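You operate a simulated robot arm through the tools that you are given. There is no shell and no other tool. Be economical: measure what you need, move in short steps, check, and stop when the job is done.

You run a simulated robot arm. Do the job below in one go: nothing can be reset, and whatever is moved stays where it is left.

JOB
Open the grease tub, grease the steel plate with the orange brush, close the tub, push the blue slider over.
Fine: lay the lid on the service table meanwhile; grease the plate's top; use the stubby brush and put it back in its tray; the slider goes to the rail end by the plate. A coat counts when it lies all over at full strength: go over it till it gets no stronger.

It is judged by the outcome, as a careful person would: the job done as asked, and still so three seconds after it is handed in. It fails if anything else is knocked over, pushed out of place, dropped, spilled or broken. Lids that push on must go on centred and level and be pressed home; caps that screw on are set level and turned clockwise until they are tight.

ROBOT AND FRAMES
A 6-joint arm with a two-finger parallel gripper, fixed in place. Base frame: the origin is at the foot of the arm, x ahead of it, y to its left, z up; the work surface is at about z = 800. Units: mm, rad, N and s.
With the tool pointing down near the work surface it reaches from about 360 to 820 mm from the base axis. Its first joint turns from -2.897 to 2.897 rad. Payload 3.91 kg.
The TCP is the grasp point between the finger pads, 30 mm short of the fingertips. In the tool frame z runs along the fingers and y along their closing line. The gripper opens to 110 mm. The fingers are 20 mm wide and 10 mm thick; the gripper's body (48 by 112 mm) begins 55 mm behind the TCP.
Orientation is told as [roll, pitch, yaw] about the base's x, y, z axes, in that order, counted from this pose: with the fingers straight down and closing along the base's y, the tool's x points along the base's -x, its y along +y and its z along -z.

CONTROLS
- The arm moves only by the tool arm_command. Its argument "series" is a list of rows, each an object of numbers (a shift or turn left out is 0, a gripper value left out holds the last): "x", "y", "z": the shift along the tool's x, y, z in units of 250 mm (1.0 is 250 mm); "wx", "wy", "wz": the turn, a rotation vector about the tool's x, y, z in units of 90 degrees (1.0 is 90 degrees); "hand": the finger opening in mm, from 0 to 110. In form: [{"x": .., "y": .., "z": .., "wx": .., "wy": .., "wz": .., "hand": ..}, ...]. A call has 1 to 8 rows; each row is the pose to reach, as a shift and turn from the pose commanded when the call began, along the tool's axes at that moment. A call with a number of a shift or a turn outside -1 to 1 is refused whole. Rows are played at 5 a second. More than 50 mm and 0.15 rad between two rows, or a gripper value outside its range, and nothing of the call is played. A pose out of reach is approached as far as the arm can. The call stops where the force on the tool passes 50 N (or 10 N more than at its start, if that is more) or the arm is blocked; 0.2 s more then pass. The fingers move at their own pace (about 45 mm/s each) and stop on an object; they squeeze with about 37 N. The grip force told is the motor's: it shows also when the fingers shut on nothing. Time passes only in rows, and 0.2 s behind the last, so rows that repeat a pose let the fingers close. The reply holds the time, the measured pose of the TCP, the force on the tool along the base axes, the opening and the grip force, in the units named above and with some noise, with the torque about the TCP (base axes, N m) and any sound that the robot's microphone picked up, and new pictures: "pictures" is both (left out), scene, wrist or none.
- Cameras (640 x 400 px; columns grow to the right, rows downward): "scene" is fixed at [397.2, 651.2, 1428.5]; the picture's right is [-0.96, 0.28, 0.00], its down [0.23, 0.77, -0.59] and it looks along [-0.17, -0.57, -0.81] (base axes); focal length 283 px, centre (320, 200). "wrist" rides on the gripper at [77, 7, -114] in the tool frame; the picture's right is [-0.09, 1.00, 0.00], its down [-0.80, -0.07, -0.59] and it looks along [-0.59, -0.05, 0.80] (tool axes); focal length 270 px, centre (320, 200).
- lift_body(by): slides the trunk up (or, below 0, down) by that many mm; the arm rides with it, the base frame stays. It gives what a move gives, with no picture.
- measure_at(camera, pixels): there is no depth. For up to 12 entries [column, row, z] of the newest picture of that camera ("zoom" is the newest enlarged one), the place [x, y] in the base frame at which the ray of that pixel passes the height z, good to about 2 mm. The clock stands still meanwhile.
- enlarge(camera, box): a new picture of the part [left, top, right, bottom] of that camera's present view, enlarged. The clock stands still meanwhile.
- job_done(): hands the job in; it is judged then, once.

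Work in short steps. Measure before you move; look again where a grasp or a placing could have gone wrong, and mend it. You have 80 turns and 200 pictures in all, those below and enlarged ones among them. Open the gripper and draw the arm clear of the work before you hand the job in, unless the task says otherwise; then end with one line.

The tools are called after "Request:" by a JSON object that holds its "fn" and its "kwargs". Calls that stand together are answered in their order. arm_command: Moves the arm, as the interface text tells. Its arguments: {"type":"object","properties":{"series":{"type":"array","items":{"type":"object","properties":{"x":{"type":"number"},"y":{"type":"number"},"z":{"type":"number"},"wx":{"type":"number"},"wy":{"type":"number"},"wz":{"type":"number"},"hand":{"type":"number"}}}},"pictures":{"type":"string","enum":["both","scene","wrist","none"]}},"required":["series"]} The other tools are called the same way: lift_body (by) slides the trunk up or down; measure_at (camera, pixels) gives the place at which the rays of pixels pass given heights; enlarge (camera, box) takes an enlarged picture of a part of a camera's view; job_done () hands the job in.

At the start:

```text
clock: 0.0
eef_pos: [349.6, 400.4, 1194.6]
orientation: [0.001, -0.001, 0.001]
ft_force: [0.4, 0.5, -0.4]
torque: [-0.01, -0.01, -0.02]
opening: 109.9
gripper_force: 0.0
trunk travel left (down, up): [-425.0, 185.0]
```

scene: 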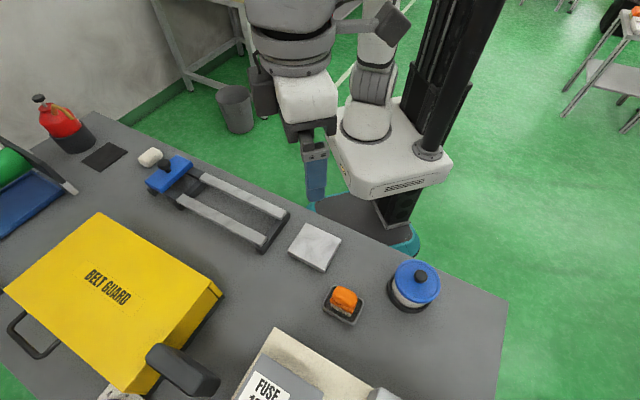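
wrist: 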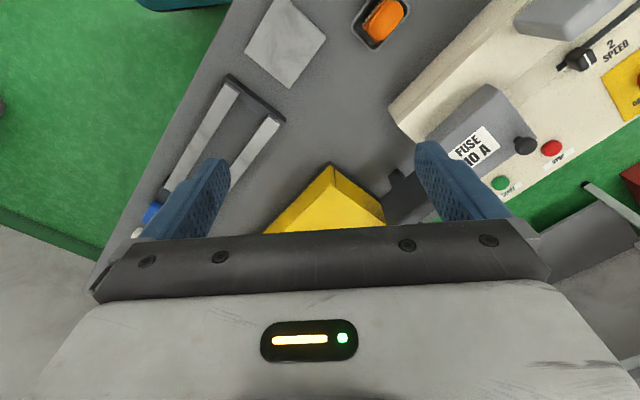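

The scene shows the tub (blue lid) at about (413,285), the brush in its tray at (343,302), the plate at (315,247), the slider at (168,175). I enlarge these parts to measure.

Request:
{"fn": "enlarge", "kwargs": {"camera": "scene", "box": [270, 210, 470, 335]}}

Request:
{"fn": "enlarge", "kwargs": {"camera": "scene", "box": [120, 130, 320, 255]}}

Request:
{"fn": "measure_at", "kwargs": {"camera": "scene", "pixels": [[315, 247, 810], [290, 249, 810], [323, 271, 810], [341, 237, 810], [306, 224, 810], [343, 304, 810], [413, 300, 800], [168, 175, 830], [272, 235, 830], [505, 300, 800], [420, 275, 880], [345, 297, 830]]}}

```text
3.20 times, centred on (370, 272) of scene
```

zoom: 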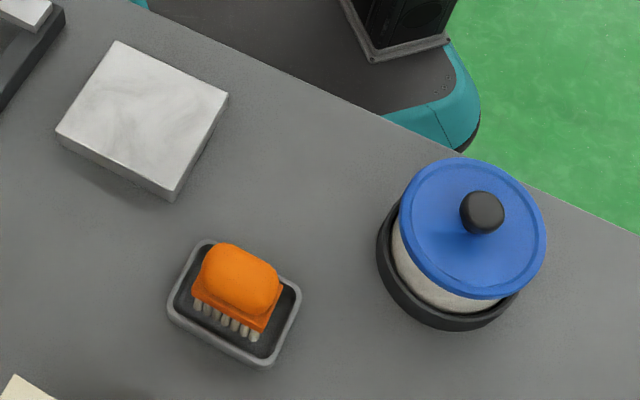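

```text
3.20 times, centred on (220, 192) of scene
```

zoom: 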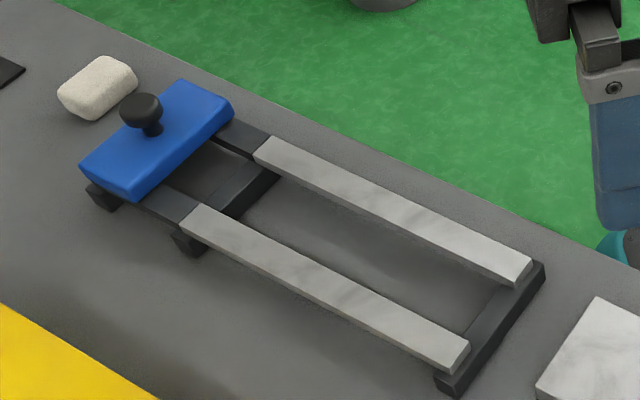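

```text
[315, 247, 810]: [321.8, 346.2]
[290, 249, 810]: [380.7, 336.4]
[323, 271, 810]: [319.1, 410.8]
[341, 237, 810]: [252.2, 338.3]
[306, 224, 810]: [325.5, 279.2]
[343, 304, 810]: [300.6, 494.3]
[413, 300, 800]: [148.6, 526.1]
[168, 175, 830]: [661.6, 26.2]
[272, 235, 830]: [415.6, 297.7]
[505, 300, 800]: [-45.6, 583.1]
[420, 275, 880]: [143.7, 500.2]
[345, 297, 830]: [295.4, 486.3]
```

Knob of the lid is near scene (420,276), tub near (145,505). I move above the tub, staying high, for a second view to triangulate heights.

Request:
{"fn": "arm_command", "kwargs": {"series": [{"x": 0.137, "y": 0.07, "z": 0.08}, {"x": 0.273, "y": 0.14, "z": 0.16}, {"x": 0.41, "y": 0.21, "z": 0.24}, {"x": 0.547, "y": 0.28, "z": 0.32}, {"x": 0.683, "y": 0.35, "z": 0.4}, {"x": 0.82, "y": 0.42, "z": 0.48}, {"x": 0.82, "y": 0.42, "z": 0.48}]}}

```text
clock: 1.6
eef_pos: [146.4, 504.1, 1074.8]
orientation: [0.0, 0.001, 0.0]
ft_force: [0.3, -0.2, -0.4]
torque: [-0.04, -0.02, 0.04]
opening: 110.0
gripper_force: 0.1
trunk travel left (down, up): [-425.0, 185.0]
```

scene: 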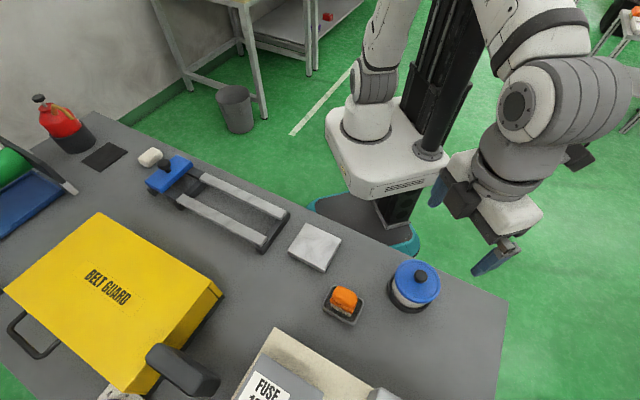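
wrist: 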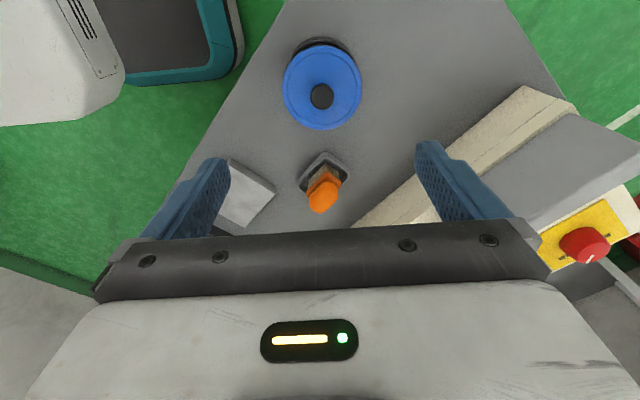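

Knob is at wrist (321,97) and scene (420.5,276). I measure both rays at several heights to triangulate.

Request:
{"fn": "measure_at", "kwargs": {"camera": "wrist", "pixels": [[321, 97, 880], [321, 97, 900], [321, 97, 920], [284, 86, 880], [361, 86, 880], [322, 50, 880], [322, 130, 880], [323, 195, 830], [323, 175, 805]]}}

Request:
{"fn": "measure_at", "kwargs": {"camera": "scene", "pixels": [[420.5, 276, 860], [420.5, 276, 880], [420.5, 276, 900], [420.5, 276, 920], [345, 297, 830], [345, 297, 850], [390, 276, 880], [440, 283, 880]]}}

Request:
{"fn": "enlarge", "kwargs": {"camera": "wrist", "box": [200, 20, 440, 230]}}

```text
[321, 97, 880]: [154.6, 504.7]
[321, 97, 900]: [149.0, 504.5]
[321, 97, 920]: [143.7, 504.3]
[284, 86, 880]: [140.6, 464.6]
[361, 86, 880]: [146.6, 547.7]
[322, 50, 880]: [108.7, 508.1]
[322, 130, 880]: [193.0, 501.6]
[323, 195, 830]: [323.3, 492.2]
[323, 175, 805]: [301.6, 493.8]
```

```text
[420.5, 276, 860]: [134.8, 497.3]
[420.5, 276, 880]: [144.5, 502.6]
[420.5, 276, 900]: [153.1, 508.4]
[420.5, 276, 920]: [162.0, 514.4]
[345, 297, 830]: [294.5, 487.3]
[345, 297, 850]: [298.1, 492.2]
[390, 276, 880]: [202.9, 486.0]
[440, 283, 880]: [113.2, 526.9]
```

```text
1.90 times, centred on (320, 125) of wrist
```

zoom: 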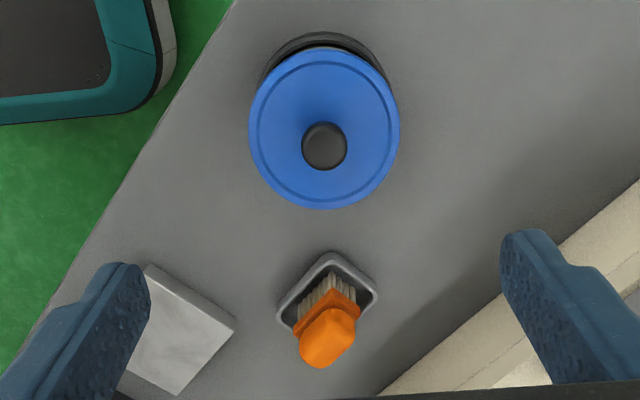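

Triangulation gives the knob at about (151,505,893), lid disc ~83 mm wide near z≈878. I descend above it to TCP z≈955 and look.

Request:
{"fn": "arm_command", "kwargs": {"series": [{"x": -0.018, "y": 0.004, "z": 0.16, "hand": 60}, {"x": -0.018, "y": 0.004, "z": 0.32}, {"x": -0.018, "y": 0.004, "z": 0.48}, {"x": -0.018, "y": 0.004, "z": 0.48}]}}

Request:
{"fn": "measure_at", "kwargs": {"camera": "scene", "pixels": [[450, 340, 800], [430, 360, 800], [375, 390, 800], [495, 385, 800], [470, 320, 800], [400, 350, 800]]}}

```text
clock: 2.6
eef_pos: [151.0, 505.0, 952.7]
orientation: [0.001, 0.001, 0.001]
ft_force: [0.7, -0.5, 0.2]
torque: [-0.04, -0.02, -0.01]
opening: 59.9
gripper_force: 0.0
trunk travel left (down, up): [-425.0, 185.0]
```

scene: 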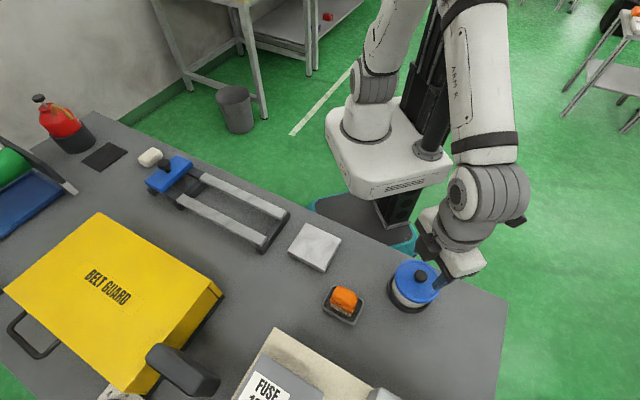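
wrist: 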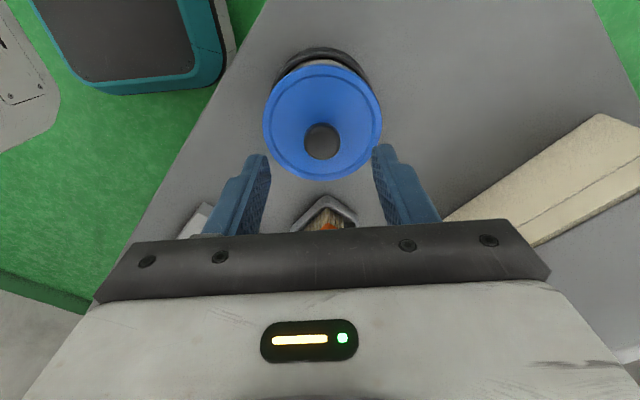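

```text
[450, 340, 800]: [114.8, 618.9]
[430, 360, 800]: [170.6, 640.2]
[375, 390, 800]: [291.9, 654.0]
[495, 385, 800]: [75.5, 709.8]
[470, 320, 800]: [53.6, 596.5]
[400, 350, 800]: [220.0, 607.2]
```

Knob at wrist (321,141), lid ellipse from (264,..) to (382,..), rows 62-181. Measure these.

Request:
{"fn": "measure_at", "kwargs": {"camera": "wrist", "pixels": [[321, 141, 880], [321, 141, 890], [321, 141, 900], [264, 118, 870], [382, 118, 870], [323, 62, 870], [323, 181, 870], [323, 62, 860], [323, 181, 860]]}}

Request:
{"fn": "enlarge", "kwargs": {"camera": "scene", "box": [370, 230, 470, 320]}}

```text
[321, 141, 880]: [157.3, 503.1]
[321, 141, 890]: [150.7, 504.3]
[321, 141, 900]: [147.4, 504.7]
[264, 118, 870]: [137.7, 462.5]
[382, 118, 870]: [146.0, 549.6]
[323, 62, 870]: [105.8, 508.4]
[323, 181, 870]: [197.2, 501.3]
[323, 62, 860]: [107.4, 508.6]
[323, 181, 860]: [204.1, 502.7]
```

```text
4.44 times, centred on (420, 275) of scene
```

zoom: 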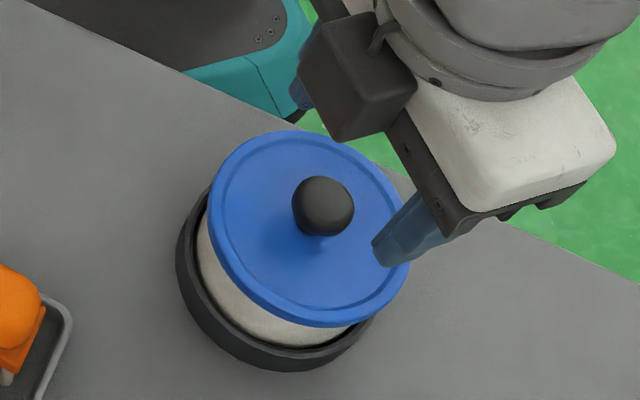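

Knob centre ≈(150.5,505,890). I descend so fingertips are at ≈877 and close on the knob.

Request:
{"fn": "arm_command", "kwargs": {"series": [{"z": 0.09, "hand": 60}, {"z": 0.18}, {"z": 0.18, "hand": 0}, {"z": 0.18}, {"z": 0.18}, {"z": 0.18}]}}

```text
clock: 4.0
eef_pos: [149.9, 506.6, 906.4]
orientation: [0.001, 0.001, -0.001]
ft_force: [0.6, -0.2, -0.1]
torque: [0.0, 0.02, 0.01]
opening: 23.8
gripper_force: 36.9
trunk travel left (down, up): [-425.0, 185.0]
heard: snap
```

scene: 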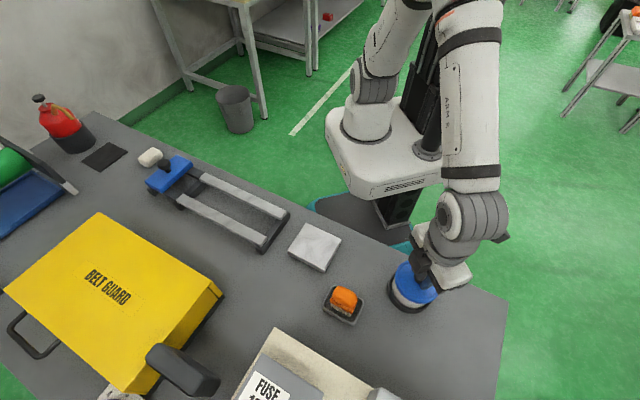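
wrist: 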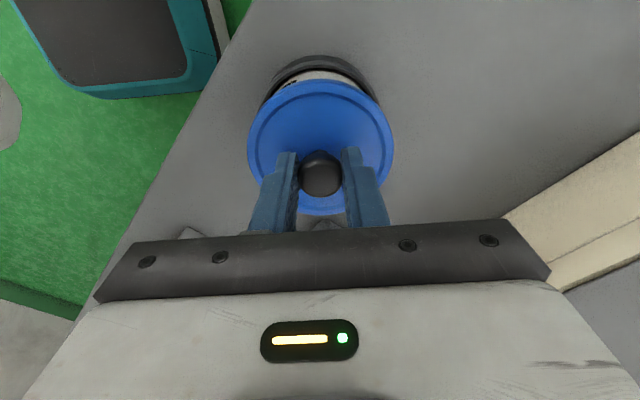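

Gripped at 23.8 mm opening (a snap was heard). Lift straight up in small steps and look.

Request:
{"fn": "arm_command", "kwargs": {"series": [{"z": -0.04, "hand": 0}, {"z": -0.08}, {"z": -0.14}, {"z": -0.24}, {"z": -0.36}, {"z": -0.36}]}}

```text
clock: 5.4
eef_pos: [148.7, 506.1, 997.9]
orientation: [-0.002, 0.0, 0.0]
ft_force: [0.4, 0.2, -0.8]
torque: [0.01, 0.02, -0.01]
opening: 22.1
gripper_force: 37.3
trunk travel left (down, up): [-425.0, 185.0]
```

scene: 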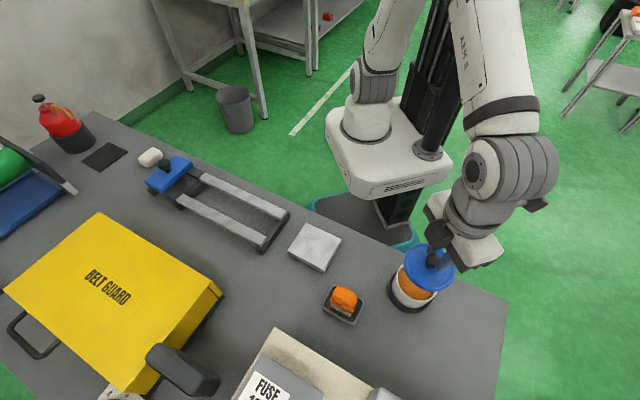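
wrist: 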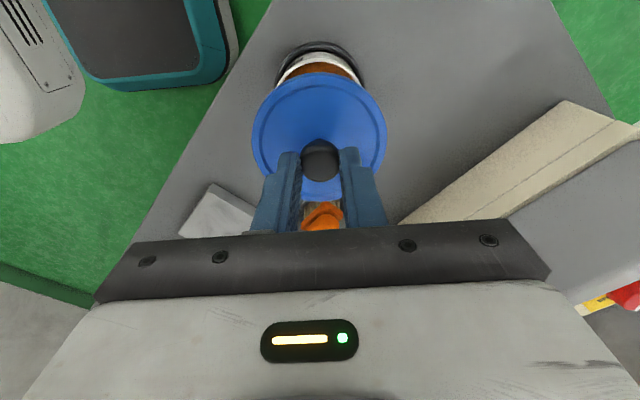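

Lid is off, but the knob seems to have slid toward the fingertips. Enlarge to check the grip.

Request:
{"fn": "enlarge", "kwargs": {"camera": "wrist", "box": [220, 30, 420, 240]}}

Request:
{"fn": "enlarge", "kwargs": {"camera": "scene", "box": [370, 230, 470, 320]}}

```text
1.90 times, centred on (320, 135) of wrist
```

zoom: 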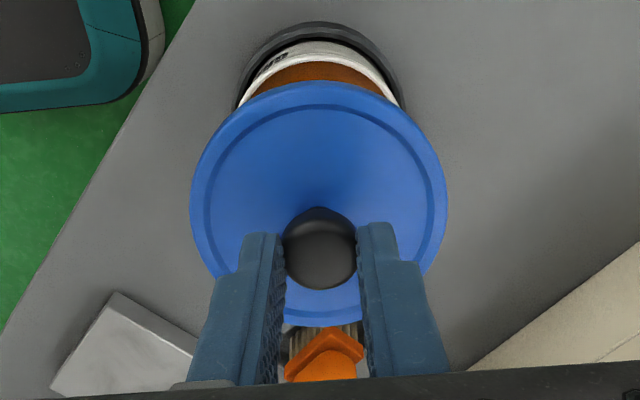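

```text
4.44 times, centred on (420, 275) of scene
```

zoom: 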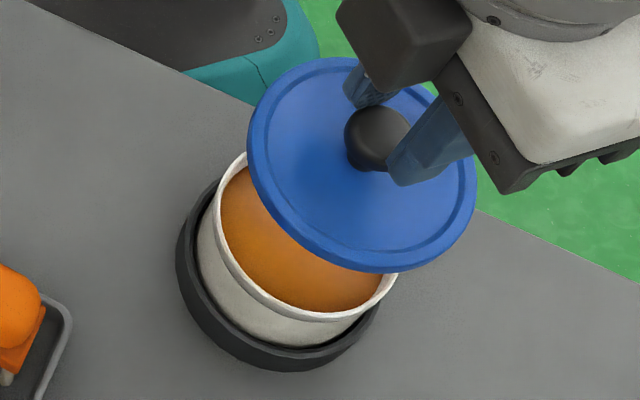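

Grip holds. Carry the lid to free table at about (120,640), then descend to TCP z≈880.

Request:
{"fn": "arm_command", "kwargs": {"series": [{"x": 0.04, "y": 0.18, "hand": 0}, {"x": 0.08, "y": 0.36}, {"x": 0.12, "y": 0.54}, {"x": 0.12, "y": 0.54, "z": 0.15}, {"x": 0.12, "y": 0.54, "z": 0.3}, {"x": 0.12, "y": 0.54, "z": 0.4}, {"x": 0.12, "y": 0.54, "z": 0.48}]}}

```text
clock: 7.0
eef_pos: [123.1, 642.5, 879.5]
orientation: [-0.001, -0.001, 0.002]
ft_force: [0.3, -0.3, -0.9]
torque: [0.03, 0.0, -0.02]
opening: 21.9
gripper_force: 36.9
trunk travel left (down, up): [-425.0, 185.0]
```

scene: 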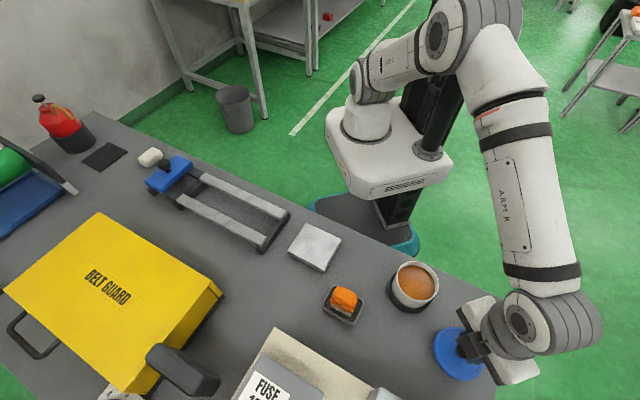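
wrist: 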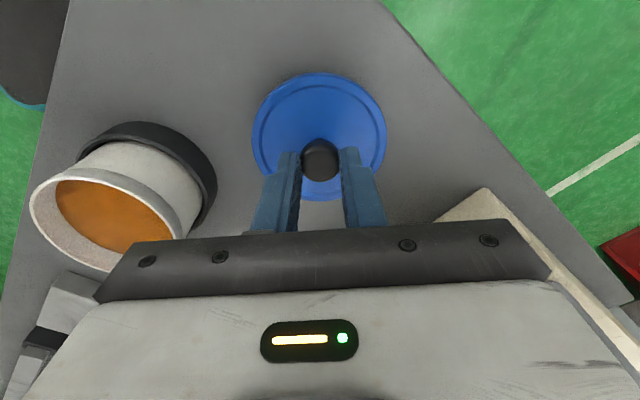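

Lid hangs level above clear table. Step down gently toward contact, with the force reading.

Request:
{"fn": "arm_command", "kwargs": {"series": [{"z": 0.02, "hand": 0}, {"z": 0.04}, {"z": 0.06}, {"z": 0.07}], "pictures": "wrist"}}

```text
clock: 8.0
eef_pos: [119.8, 641.8, 862.2]
orientation: [0.0, -0.001, 0.0]
ft_force: [-0.2, -0.3, -0.2]
torque: [-0.02, 0.01, 0.0]
opening: 22.1
gripper_force: 36.5
trunk travel left (down, up): [-425.0, 185.0]
```

wrist: 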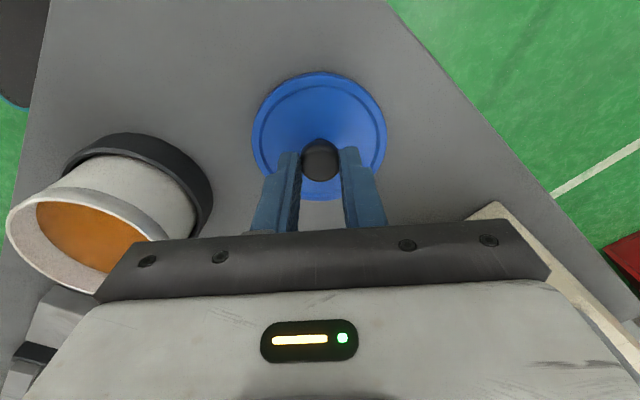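

No contact yet (force ≈0). Continue in 2.5 mm steps.

Request:
{"fn": "arm_command", "kwargs": {"series": [{"z": 0.01, "hand": 0}, {"z": 0.02}, {"z": 0.03}, {"z": 0.04}], "pictures": "none"}}

```text
clock: 9.1
eef_pos: [121.4, 644.8, 861.3]
orientation: [0.015, 0.0, 0.0]
ft_force: [-0.3, 2.8, 18.1]
torque: [-0.36, 0.13, 0.02]
opening: 22.0
gripper_force: 37.3
trunk travel left (down, up): [-425.0, 185.0]
stopped in row 4: the force on the tool passed its limit at 52 N (the readings are from after the stop); the commanded pose is now the measured one
```

Contact made, lid rests on the table at TCP z≈861. Ease up 1 mm, open, and rise, correcting the small roll.

Request:
{"fn": "arm_command", "kwargs": {"series": [{"z": -0.004, "wx": -0.0095, "hand": 22}, {"z": -0.004, "wx": -0.0095, "hand": 60}, {"z": -0.004, "wx": -0.0095}, {"z": -0.004, "wx": -0.0095}, {"z": -0.15, "wx": -0.0095}, {"z": -0.3, "wx": -0.0095}, {"z": -0.45, "wx": -0.0095}]}}

```text
clock: 10.7
eef_pos: [121.5, 639.0, 967.1]
orientation: [0.02, -0.002, 0.001]
ft_force: [0.7, -0.1, -0.3]
torque: [0.03, -0.02, 0.0]
opening: 60.0
gripper_force: 0.1
trunk travel left (down, up): [-425.0, 185.0]
```

scene: 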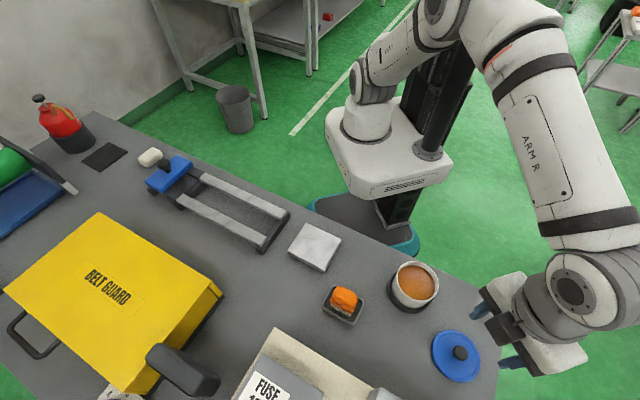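
wrist: 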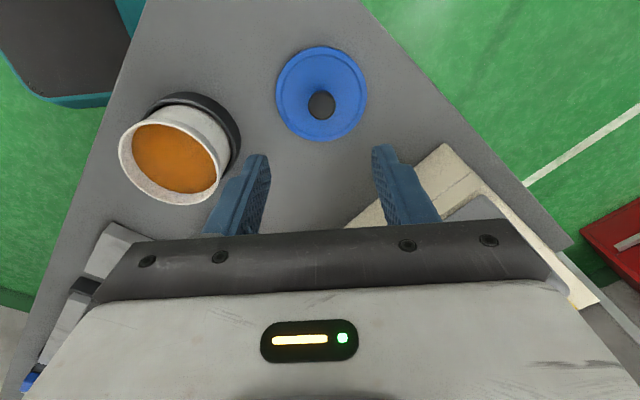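

Lid is lying flat at wrist (320,95). Now move above the brush tray (≈(297,490)) for a close look, fixing the 0.02 rad roll.

Request:
{"fn": "arm_command", "kwargs": {"series": [{"z": -0.12, "wx": 0.0127, "hand": 80}, {"x": -0.1, "y": -0.1, "z": -0.12, "wx": 0.0127}, {"x": -0.2, "y": -0.2, "z": -0.12, "wx": 0.0127}, {"x": -0.33, "y": -0.32, "z": -0.12, "wx": 0.0127}, {"x": -0.46, "y": -0.44, "z": -0.12, "wx": 0.0127}, {"x": -0.58, "y": -0.52, "z": -0.12, "wx": 0.0127}, {"x": -0.7, "y": -0.6, "z": -0.12, "wx": 0.0127}, {"x": -0.7, "y": -0.6, "z": -0.12, "wx": 0.0127}]}}

Request:
{"fn": "enlarge", "kwargs": {"camera": "wrist", "box": [200, 20, 440, 230]}}

```text
clock: 12.5
eef_pos: [298.8, 492.2, 995.5]
orientation: [0.002, -0.001, 0.0]
ft_force: [0.2, 0.5, -0.5]
torque: [0.01, 0.04, 0.02]
opening: 80.0
gripper_force: 0.1
trunk travel left (down, up): [-425.0, 185.0]
```

scene: 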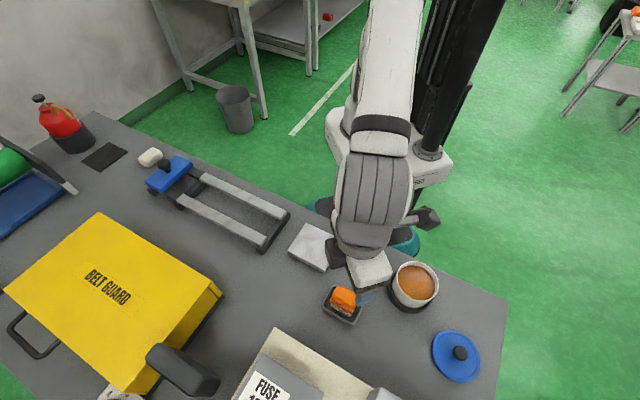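
wrist: 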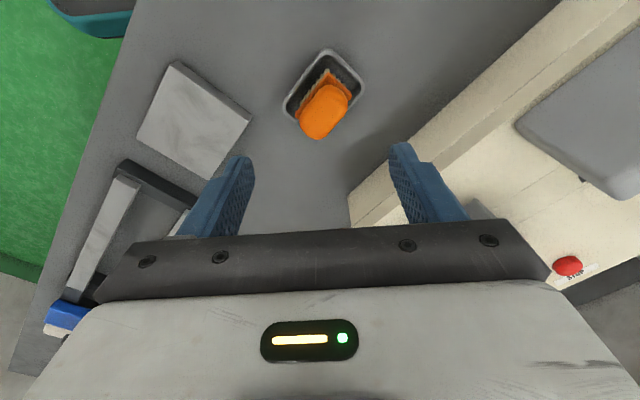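

```text
1.90 times, centred on (320, 125) of wrist
```

zoom: 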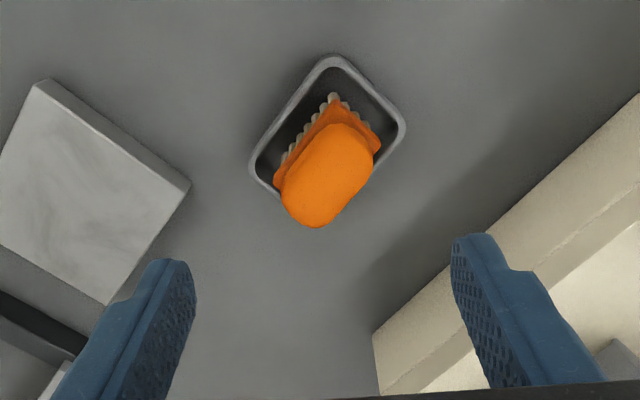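

Handle centre at zoom (327,177), ends (345,128) and (308,225); tray corners (325,60),(402,128),(252,170). Measure at possible heights.

Request:
{"fn": "measure_at", "kwargs": {"camera": "zoom", "pixels": [[327, 177, 830], [327, 177, 840], [327, 177, 850], [327, 177, 860], [347, 128, 845], [308, 225, 845], [290, 180, 845], [370, 165, 845], [327, 60, 812], [403, 128, 812], [252, 165, 812], [335, 95, 815]]}}

Request:
{"fn": "measure_at", "kwargs": {"camera": "scene", "pixels": [[344.4, 296.9, 840], [344.4, 296.9, 850], [344.4, 296.9, 860]]}}

Request:
{"fn": "enlarge", "kwargs": {"camera": "scene", "box": [300, 260, 390, 340]}}

```text
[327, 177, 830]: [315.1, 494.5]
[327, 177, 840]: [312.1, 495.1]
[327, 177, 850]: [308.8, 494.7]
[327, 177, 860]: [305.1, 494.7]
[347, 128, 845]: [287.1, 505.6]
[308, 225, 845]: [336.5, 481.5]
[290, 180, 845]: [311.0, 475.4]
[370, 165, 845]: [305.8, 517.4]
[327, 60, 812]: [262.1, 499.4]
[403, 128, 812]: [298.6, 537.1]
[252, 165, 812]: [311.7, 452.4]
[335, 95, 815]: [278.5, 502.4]
```

```text
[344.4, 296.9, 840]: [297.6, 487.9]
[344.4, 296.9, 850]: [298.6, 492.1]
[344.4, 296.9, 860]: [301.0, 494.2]
```

```text
5.00 times, centred on (345, 300) of scene
```

zoom: 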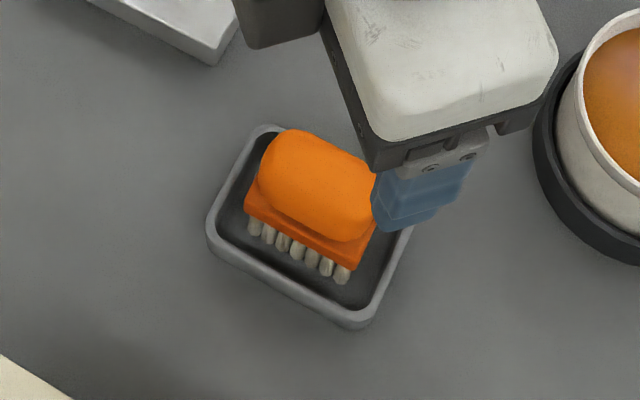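

Tray centre ≈(305,494.7), long axis along (0.73,-0.69); handle top ≈ z 865. I yaw the tool by -43.5° (closing across the handle) over the brush.

Request:
{"fn": "arm_command", "kwargs": {"series": [{"x": -0.02, "y": 0.01, "z": 0.06, "wz": 0.085, "hand": 70}, {"x": -0.02, "y": 0.01, "z": 0.1, "wz": 0.17}, {"x": -0.02, "y": 0.01, "z": 0.14, "wz": 0.255}, {"x": -0.02, "y": 0.01, "z": 0.18, "wz": 0.34}, {"x": -0.02, "y": 0.01, "z": 0.22, "wz": 0.42}, {"x": -0.02, "y": 0.01, "z": 0.24, "wz": 0.483}, {"x": -0.02, "y": 0.01, "z": 0.24, "wz": 0.483}]}}

Request:
{"fn": "enlarge", "kwargs": {"camera": "wrist", "box": [200, 20, 440, 230]}}

```text
clock: 14.1
eef_pos: [300.5, 494.7, 935.1]
orientation: [0.002, -0.001, -0.761]
ft_force: [0.1, -0.1, 0.1]
torque: [0.0, -0.01, 0.02]
opening: 70.3
gripper_force: 0.0
trunk travel left (down, up): [-425.0, 185.0]
```

scene: 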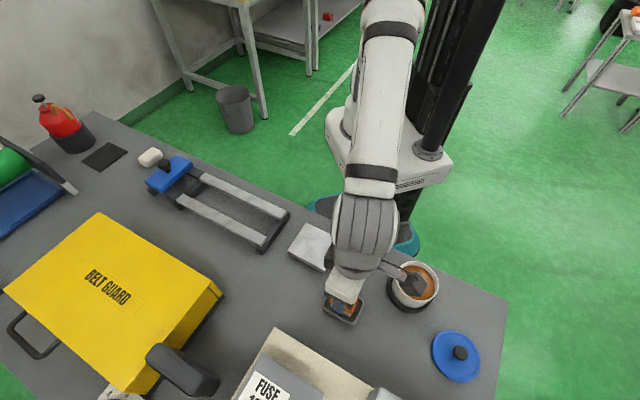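
wrist: 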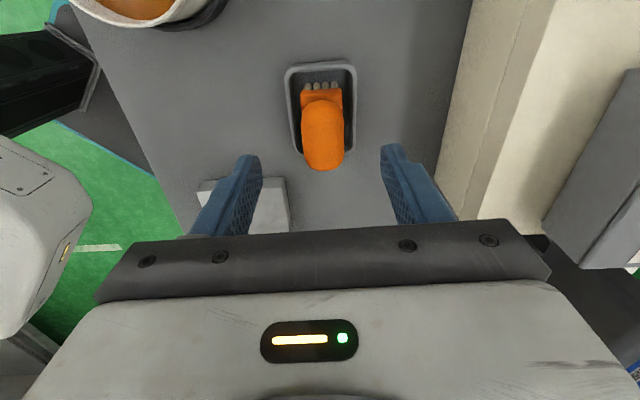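

```text
1.90 times, centred on (320, 125) of wrist
```

zoom: 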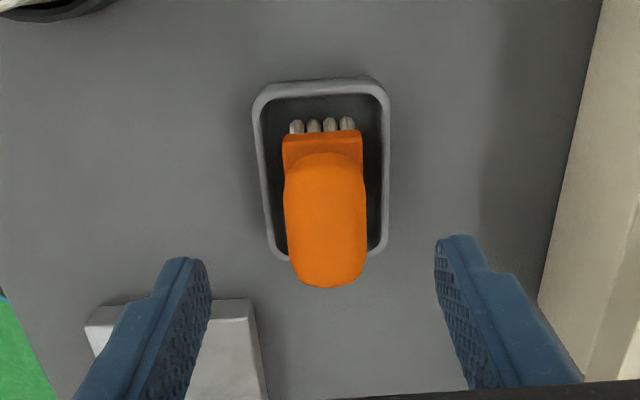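

Well aligned. Measure handle extents: zoom (323,152),(330,288),(285,215),(367,215) and tray corners.

Request:
{"fn": "measure_at", "kwargs": {"camera": "zoom", "pixels": [[323, 155, 855], [331, 287, 855], [285, 215, 855], [367, 215, 855], [283, 137, 840], [362, 135, 840], [256, 98, 815], [387, 95, 815], [271, 250, 815], [387, 245, 815], [327, 215, 865]]}}

Request:
{"fn": "measure_at", "kwargs": {"camera": "wrist", "pixels": [[197, 184, 820], [285, 178, 820], [197, 184, 830], [285, 178, 830]]}}

```text
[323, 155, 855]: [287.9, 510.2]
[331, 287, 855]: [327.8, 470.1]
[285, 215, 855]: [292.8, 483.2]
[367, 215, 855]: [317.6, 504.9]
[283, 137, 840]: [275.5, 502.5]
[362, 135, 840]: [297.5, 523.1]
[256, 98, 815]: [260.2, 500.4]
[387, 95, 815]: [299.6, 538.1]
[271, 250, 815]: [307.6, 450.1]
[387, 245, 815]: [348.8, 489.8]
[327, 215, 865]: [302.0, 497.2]
```

```text
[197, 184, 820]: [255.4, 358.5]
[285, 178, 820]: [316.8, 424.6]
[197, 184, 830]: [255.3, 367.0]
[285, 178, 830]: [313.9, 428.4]
```

Handle centre ≈(304.5,494), 33 wide, 56 long. Descend to TCP z≈866 and close.

Request:
{"fn": "arm_command", "kwargs": {"series": [{"x": -0.008, "z": 0.14, "hand": 70}, {"x": -0.008, "z": 0.275}, {"x": -0.008, "z": 0.275, "hand": 0}, {"x": -0.008, "z": 0.275}, {"x": -0.008, "z": 0.275}, {"x": -0.008, "z": 0.275}]}}

Request:
{"fn": "enlarge", "kwargs": {"camera": "wrist", "box": [200, 20, 440, 230]}}

```text
clock: 15.5
eef_pos: [303.2, 493.5, 866.2]
orientation: [0.001, 0.0, -0.76]
ft_force: [1.2, -0.1, -0.5]
torque: [0.04, 0.03, -0.01]
opening: 29.9
gripper_force: 36.8
trunk travel left (down, up): [-425.0, 185.0]
```

scene: 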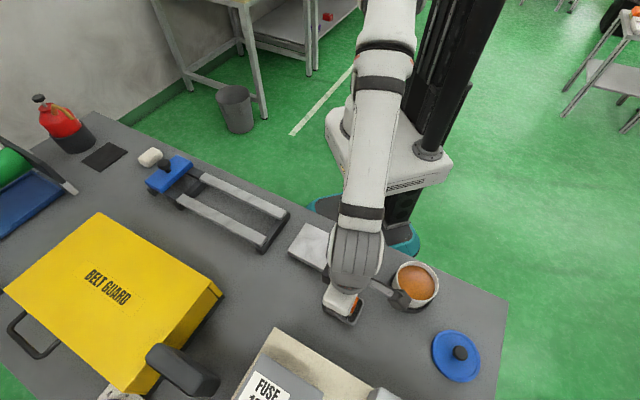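
wrist: 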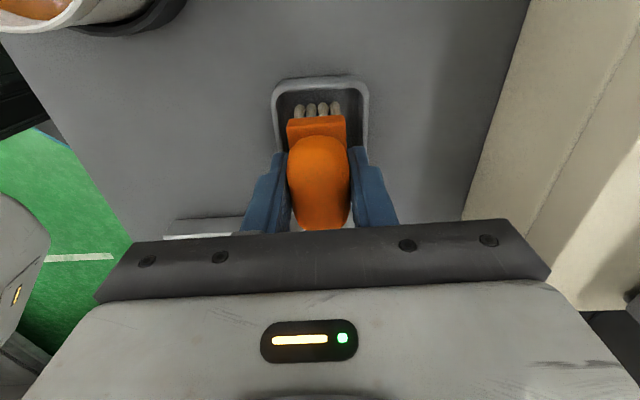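

```text
1.90 times, centred on (320, 125) of wrist
```

zoom: 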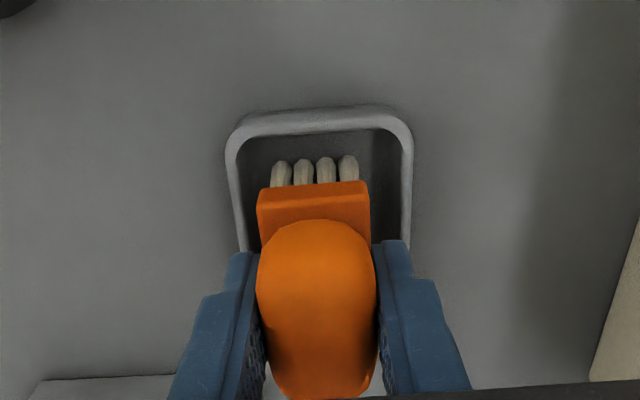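

Gripped at 29.9 mm. Lift 110 mm straight up and look.

Request:
{"fn": "arm_command", "kwargs": {"series": [{"z": -0.08, "hand": 0}, {"z": -0.2}, {"z": -0.32}, {"z": -0.44}, {"z": -0.44}]}}

Request:
{"fn": "enlarge", "kwargs": {"camera": "scene", "box": [280, 210, 460, 330]}}

Request:
{"fn": "enlarge", "kwargs": {"camera": "wrist", "box": [40, 0, 440, 250]}}

```text
clock: 16.7
eef_pos: [303.5, 494.3, 977.7]
orientation: [0.001, 0.001, -0.758]
ft_force: [-0.1, -0.5, -1.3]
torque: [0.0, 0.0, 0.02]
opening: 29.9
gripper_force: 37.2
trunk travel left (down, up): [-425.0, 185.0]
```

scene: 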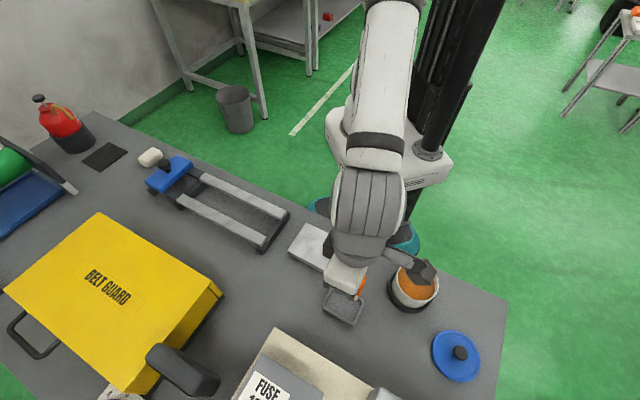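
wrist: 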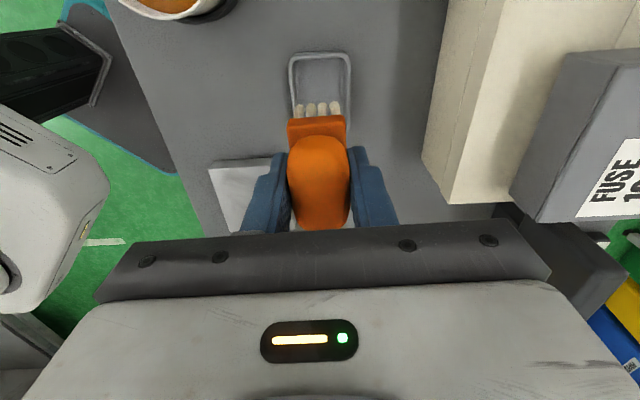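

```text
3.33 times, centred on (370, 270) of scene
```

zoom: 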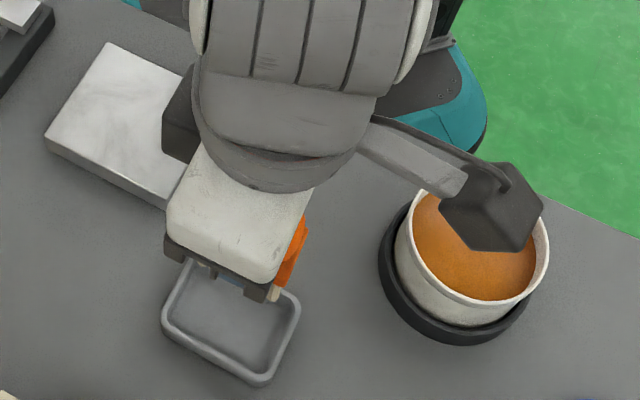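

```text
1.60 times, centred on (240, 125) of wrist
```

zoom: 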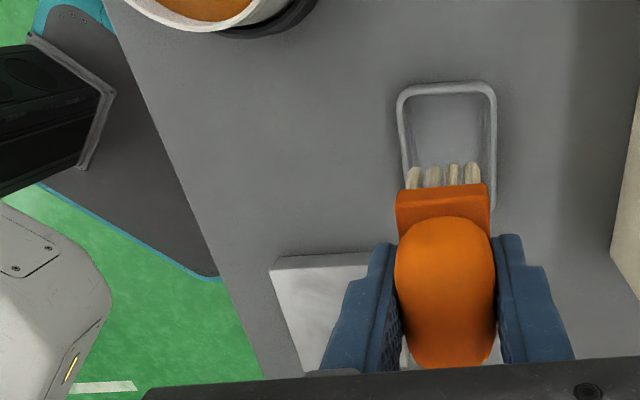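

Brush held well, bristles clear of the tray. Move over the tub at this height (shift (-153,+11) mm in base).

Request:
{"fn": "arm_command", "kwargs": {"series": [{"x": 0.119, "y": -0.097, "hand": 0}, {"x": 0.237, "y": -0.195}, {"x": 0.356, "y": -0.292}, {"x": 0.474, "y": -0.389}, {"x": 0.474, "y": -0.389}]}}

Request:
{"fn": "enlarge", "kwargs": {"camera": "wrist", "box": [200, 20, 440, 230]}}

Request:
{"fn": "enlarge", "kwargs": {"camera": "scene", "box": [370, 230, 470, 320]}}

```text
clock: 17.9
eef_pos: [148.7, 503.2, 977.4]
orientation: [0.001, 0.0, -0.759]
ft_force: [-1.4, 0.0, -1.1]
torque: [0.04, -0.01, -0.02]
opening: 29.9
gripper_force: 36.8
trunk travel left (down, up): [-425.0, 185.0]
```

scene: 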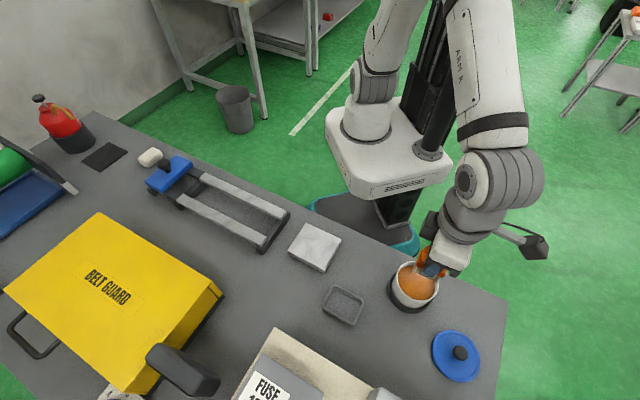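
wrist: 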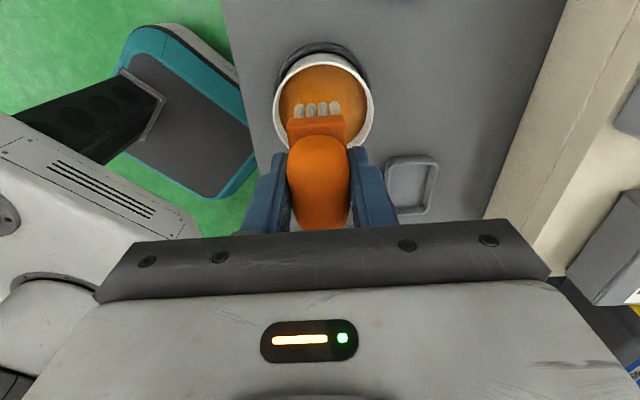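

```text
1.90 times, centred on (320, 125) of wrist
```

zoom: 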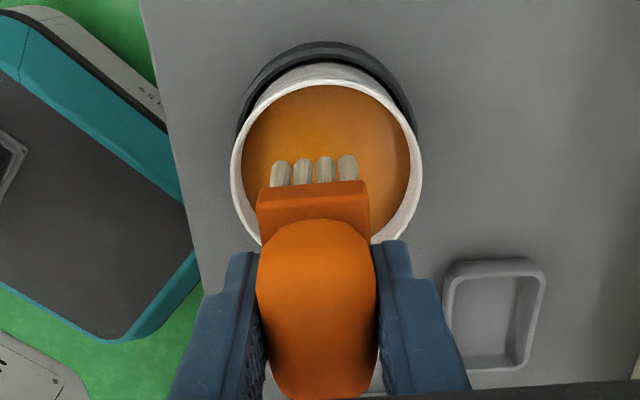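

```text
4.44 times, centred on (420, 275) of scene
```

zoom: 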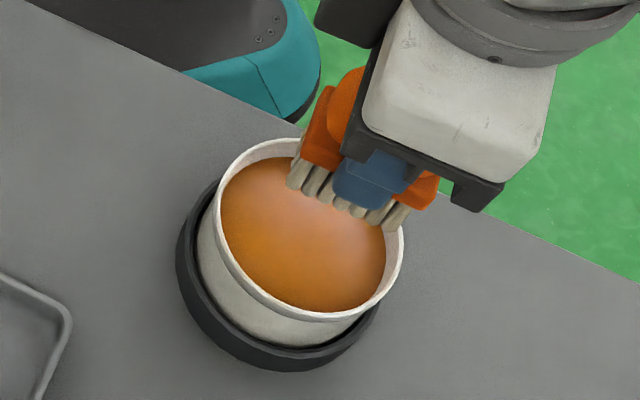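

Measure the rim: scene zoom left (212,215), right (403,255), back (280,139), front (325,321), and wrist left/right (273,107)/(374,107).

Request:
{"fn": "measure_at", "kwargs": {"camera": "zoom", "pixels": [[213, 210, 862], [403, 250, 862], [278, 139, 862], [330, 321, 862], [308, 229, 862]]}}

Request:
{"fn": "measure_at", "kwargs": {"camera": "wrist", "pixels": [[273.5, 107, 862], [374, 107, 862], [325, 53, 862], [280, 107, 850], [367, 107, 850]]}}

```text
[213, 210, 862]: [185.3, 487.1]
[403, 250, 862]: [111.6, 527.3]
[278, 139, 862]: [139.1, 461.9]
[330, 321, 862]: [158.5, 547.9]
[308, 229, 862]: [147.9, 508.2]
```

```text
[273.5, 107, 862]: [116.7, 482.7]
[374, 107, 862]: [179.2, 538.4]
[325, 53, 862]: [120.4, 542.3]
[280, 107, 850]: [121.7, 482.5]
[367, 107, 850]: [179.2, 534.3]
```

Tub centre ≈(148.5,507). Shift slightly and lower so the bristles reach rim height, then look.

Request:
{"fn": "arm_command", "kwargs": {"series": [{"x": 0.011, "y": 0.003, "z": 0.08, "hand": 0}, {"x": 0.011, "y": 0.003, "z": 0.16}, {"x": 0.011, "y": 0.003, "z": 0.22}, {"x": 0.011, "y": 0.003, "z": 0.22}]}}

Request:
{"fn": "enlarge", "kwargs": {"camera": "scene", "box": [370, 230, 470, 320]}}

Request:
{"fn": "enlarge", "kwargs": {"camera": "wrist", "box": [200, 20, 440, 230]}}

```text
clock: 18.9
eef_pos: [147.2, 509.2, 922.1]
orientation: [0.002, 0.0, -0.759]
ft_force: [-0.4, 0.4, -0.7]
torque: [0.03, -0.03, 0.02]
opening: 29.7
gripper_force: 36.7
trunk travel left (down, up): [-425.0, 185.0]
```

scene: 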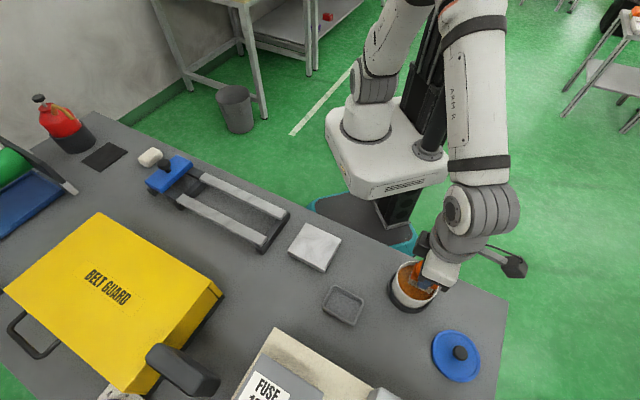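
wrist: 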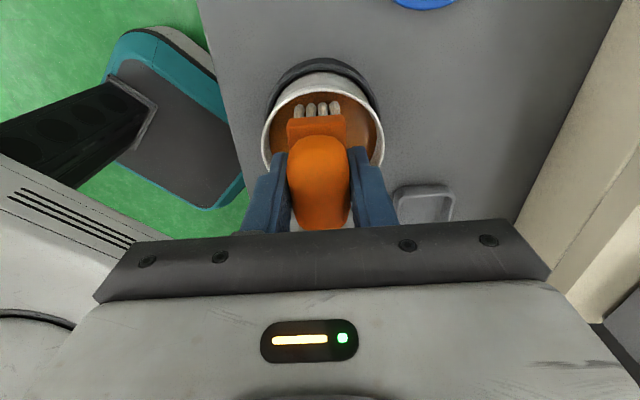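

```text
4.44 times, centred on (420, 275) of scene
```

zoom: 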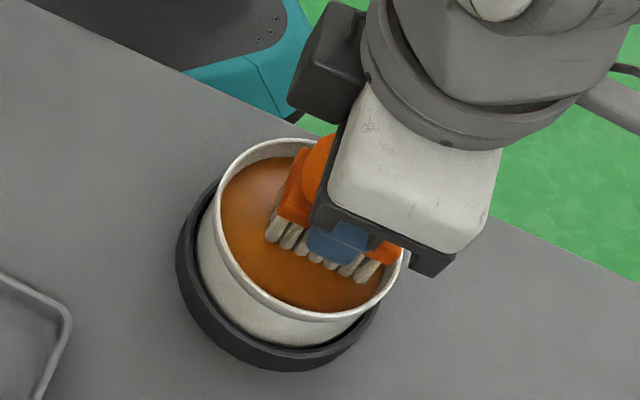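

```text
1.90 times, centred on (320, 125) of wrist
```

zoom: 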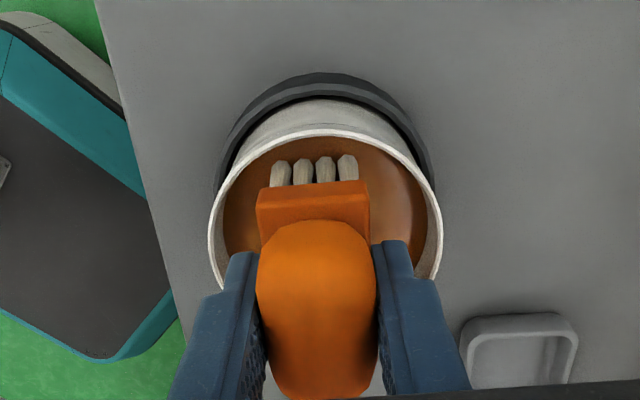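

Brush is roughly centred; measure front bristle tips in scene (408.7,284)-(429.7,293.5) at z≈861 and the rim centre in the wrist view to check.

Request:
{"fn": "measure_at", "kwargs": {"camera": "scene", "pixels": [[408.7, 284, 861], [429.7, 293.5, 861], [408.7, 284, 855], [429.7, 293.5, 855]]}}

Request:
{"fn": "measure_at", "kwargs": {"camera": "zoom", "pixels": [[210, 230, 862], [441, 230, 862], [320, 131, 862], [225, 280, 862], [432, 280, 862]]}}

```text
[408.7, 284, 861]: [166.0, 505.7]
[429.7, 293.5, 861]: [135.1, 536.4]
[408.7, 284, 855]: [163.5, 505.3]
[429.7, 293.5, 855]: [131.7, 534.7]
```

```text
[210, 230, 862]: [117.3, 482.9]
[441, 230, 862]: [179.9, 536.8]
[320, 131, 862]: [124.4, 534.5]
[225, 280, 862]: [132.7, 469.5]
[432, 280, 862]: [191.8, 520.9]
```

Tub centre works out to (151.5,505), so the brush sits ~7 mm too far toward tool +x. Correct by -6 mm x, +2.5 mm y, then dip.

Request:
{"fn": "arm_command", "kwargs": {"series": [{"x": -0.024, "y": 0.01, "hand": 0}, {"x": -0.024, "y": 0.01, "z": 0.03}, {"x": -0.024, "y": 0.01, "z": 0.05}, {"x": -0.024, "y": 0.01, "z": 0.065}, {"x": -0.024, "y": 0.01, "z": 0.076}, {"x": -0.024, "y": 0.01, "z": 0.076}]}}

Request:
{"fn": "enlarge", "kwargs": {"camera": "scene", "box": [370, 230, 470, 320]}}

```text
clock: 19.7
eef_pos: [153.4, 505.1, 917.1]
orientation: [0.014, 0.006, -0.76]
ft_force: [-3.0, -11.8, 24.6]
torque: [-0.96, 0.32, -0.01]
opening: 29.9
gripper_force: 37.4
trunk travel left (down, up): [-425.0, 185.0]
stopped in row 4: the force on the tool passed its limit at 53 N (the readings are from after the stop); the commanded pose is now the measured one
```

scene: 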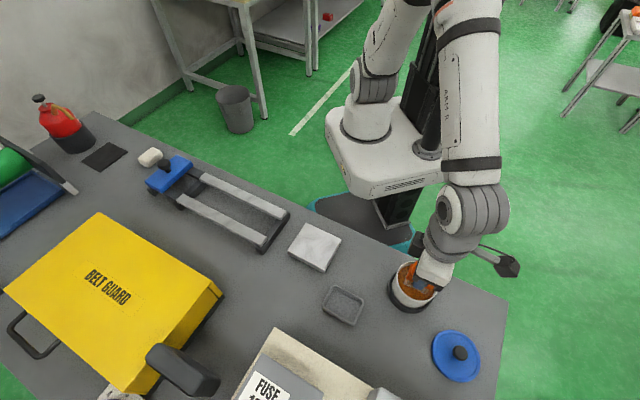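
wrist: 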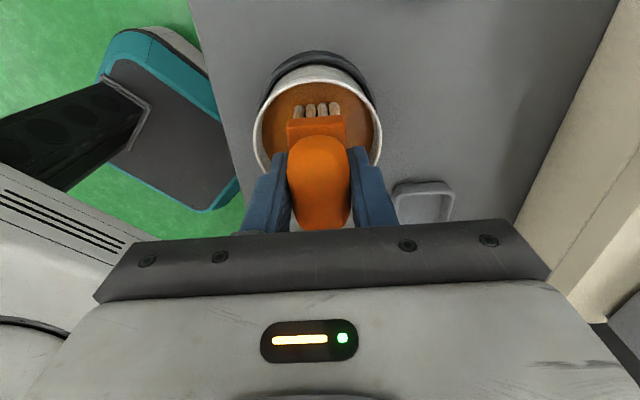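

```text
4.44 times, centred on (420, 275) of scene
```

zoom: 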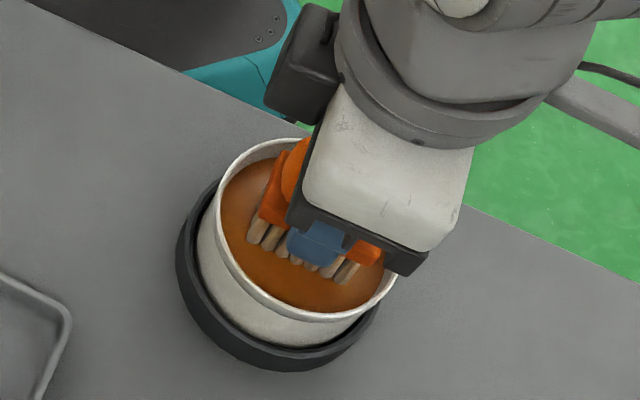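

Contact at ~52 N, about where grease surface (z≈850-855) would meet the bristles. Rise and check whether the bristles took grease.

Request:
{"fn": "arm_command", "kwargs": {"series": [{"z": -0.04, "wx": 0.009, "hand": 0}, {"z": -0.16, "wx": 0.009}, {"z": -0.24, "wx": 0.009}, {"z": -0.24, "wx": 0.009}]}}

Request:
{"fn": "enlarge", "kwargs": {"camera": "scene", "box": [370, 230, 470, 320]}}

Request:
{"fn": "enlarge", "kwargs": {"camera": "wrist", "box": [200, 20, 440, 230]}}

```text
clock: 20.7
eef_pos: [151.6, 508.7, 976.4]
orientation: [-0.005, 0.005, -0.759]
ft_force: [0.2, -0.1, -1.5]
torque: [-0.02, 0.01, 0.0]
opening: 29.9
gripper_force: 36.8
trunk travel left (down, up): [-425.0, 185.0]
```

scene: 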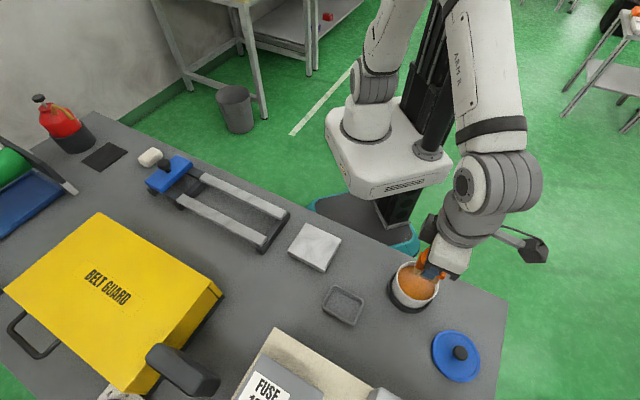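
wrist: 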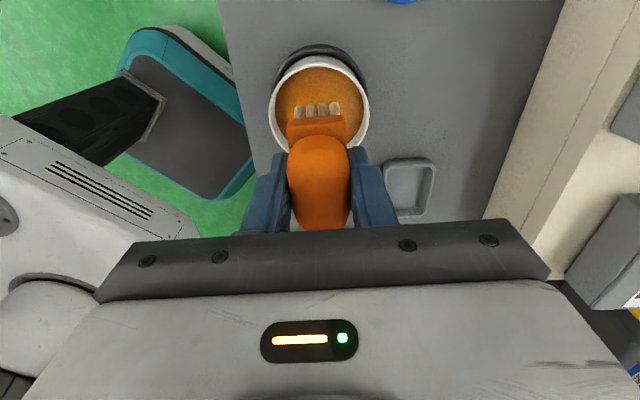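

```text
4.44 times, centred on (420, 275) of scene
```

zoom: 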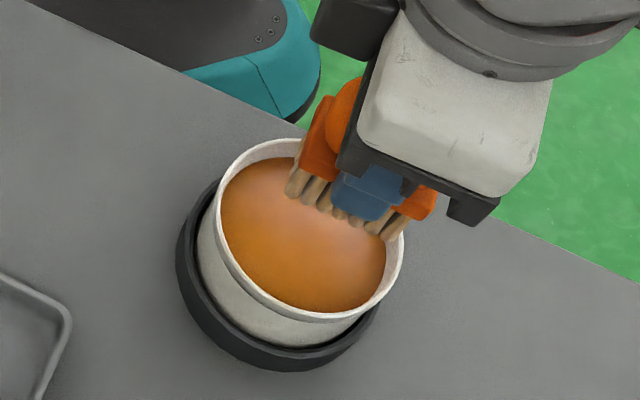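

```text
1.90 times, centred on (320, 125) of wrist
```

zoom: 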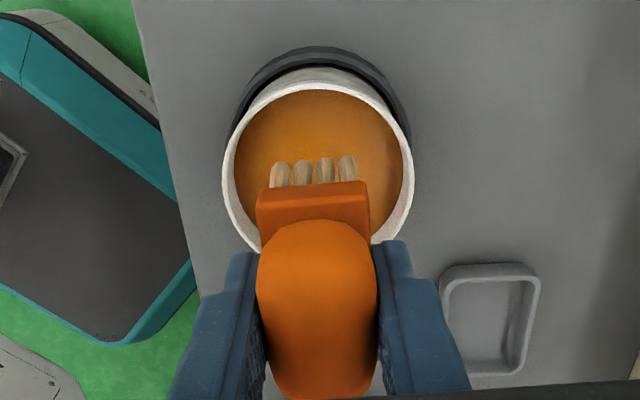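

Bristles turned tan: grease has been picked up, surface near TCP z≈918. Dip again lightly to ≈913 with a small dabbing, to load it fully.

Request:
{"fn": "arm_command", "kwargs": {"series": [{"z": 0.1, "wx": -0.003, "hand": 0}, {"z": 0.2, "wx": -0.003}, {"z": 0.245, "wx": -0.003}, {"z": 0.252, "wx": -0.003}, {"x": 0.01, "z": 0.252, "wx": -0.003}, {"x": -0.01, "z": 0.252, "wx": -0.003}, {"z": 0.252, "wx": -0.003}], "pictures": "none"}}

Request:
{"fn": "enlarge", "kwargs": {"camera": "scene", "box": [370, 230, 470, 320]}}

```text
clock: 22.1
eef_pos: [151.9, 509.1, 918.3]
orientation: [0.01, 0.012, -0.759]
ft_force: [-2.1, -10.2, 23.9]
torque: [-0.99, -0.03, -0.04]
opening: 29.9
gripper_force: 37.6
trunk travel left (down, up): [-425.0, 185.0]
stopped in row 6: the force on the tool passed its limit at 52 N (the readings are from after the stop); the commanded pose is now the measured one
```

```text
4.44 times, centred on (420, 275) of scene
```

zoom: 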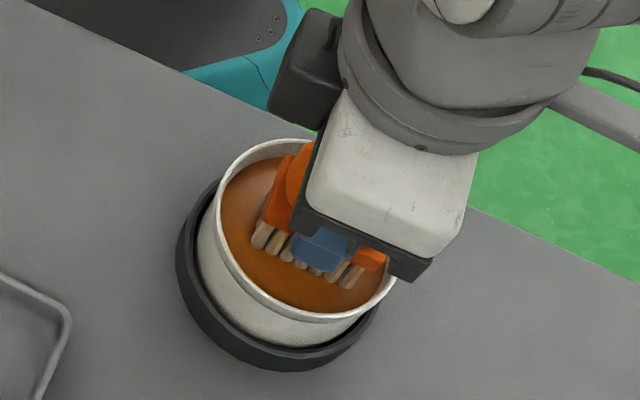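

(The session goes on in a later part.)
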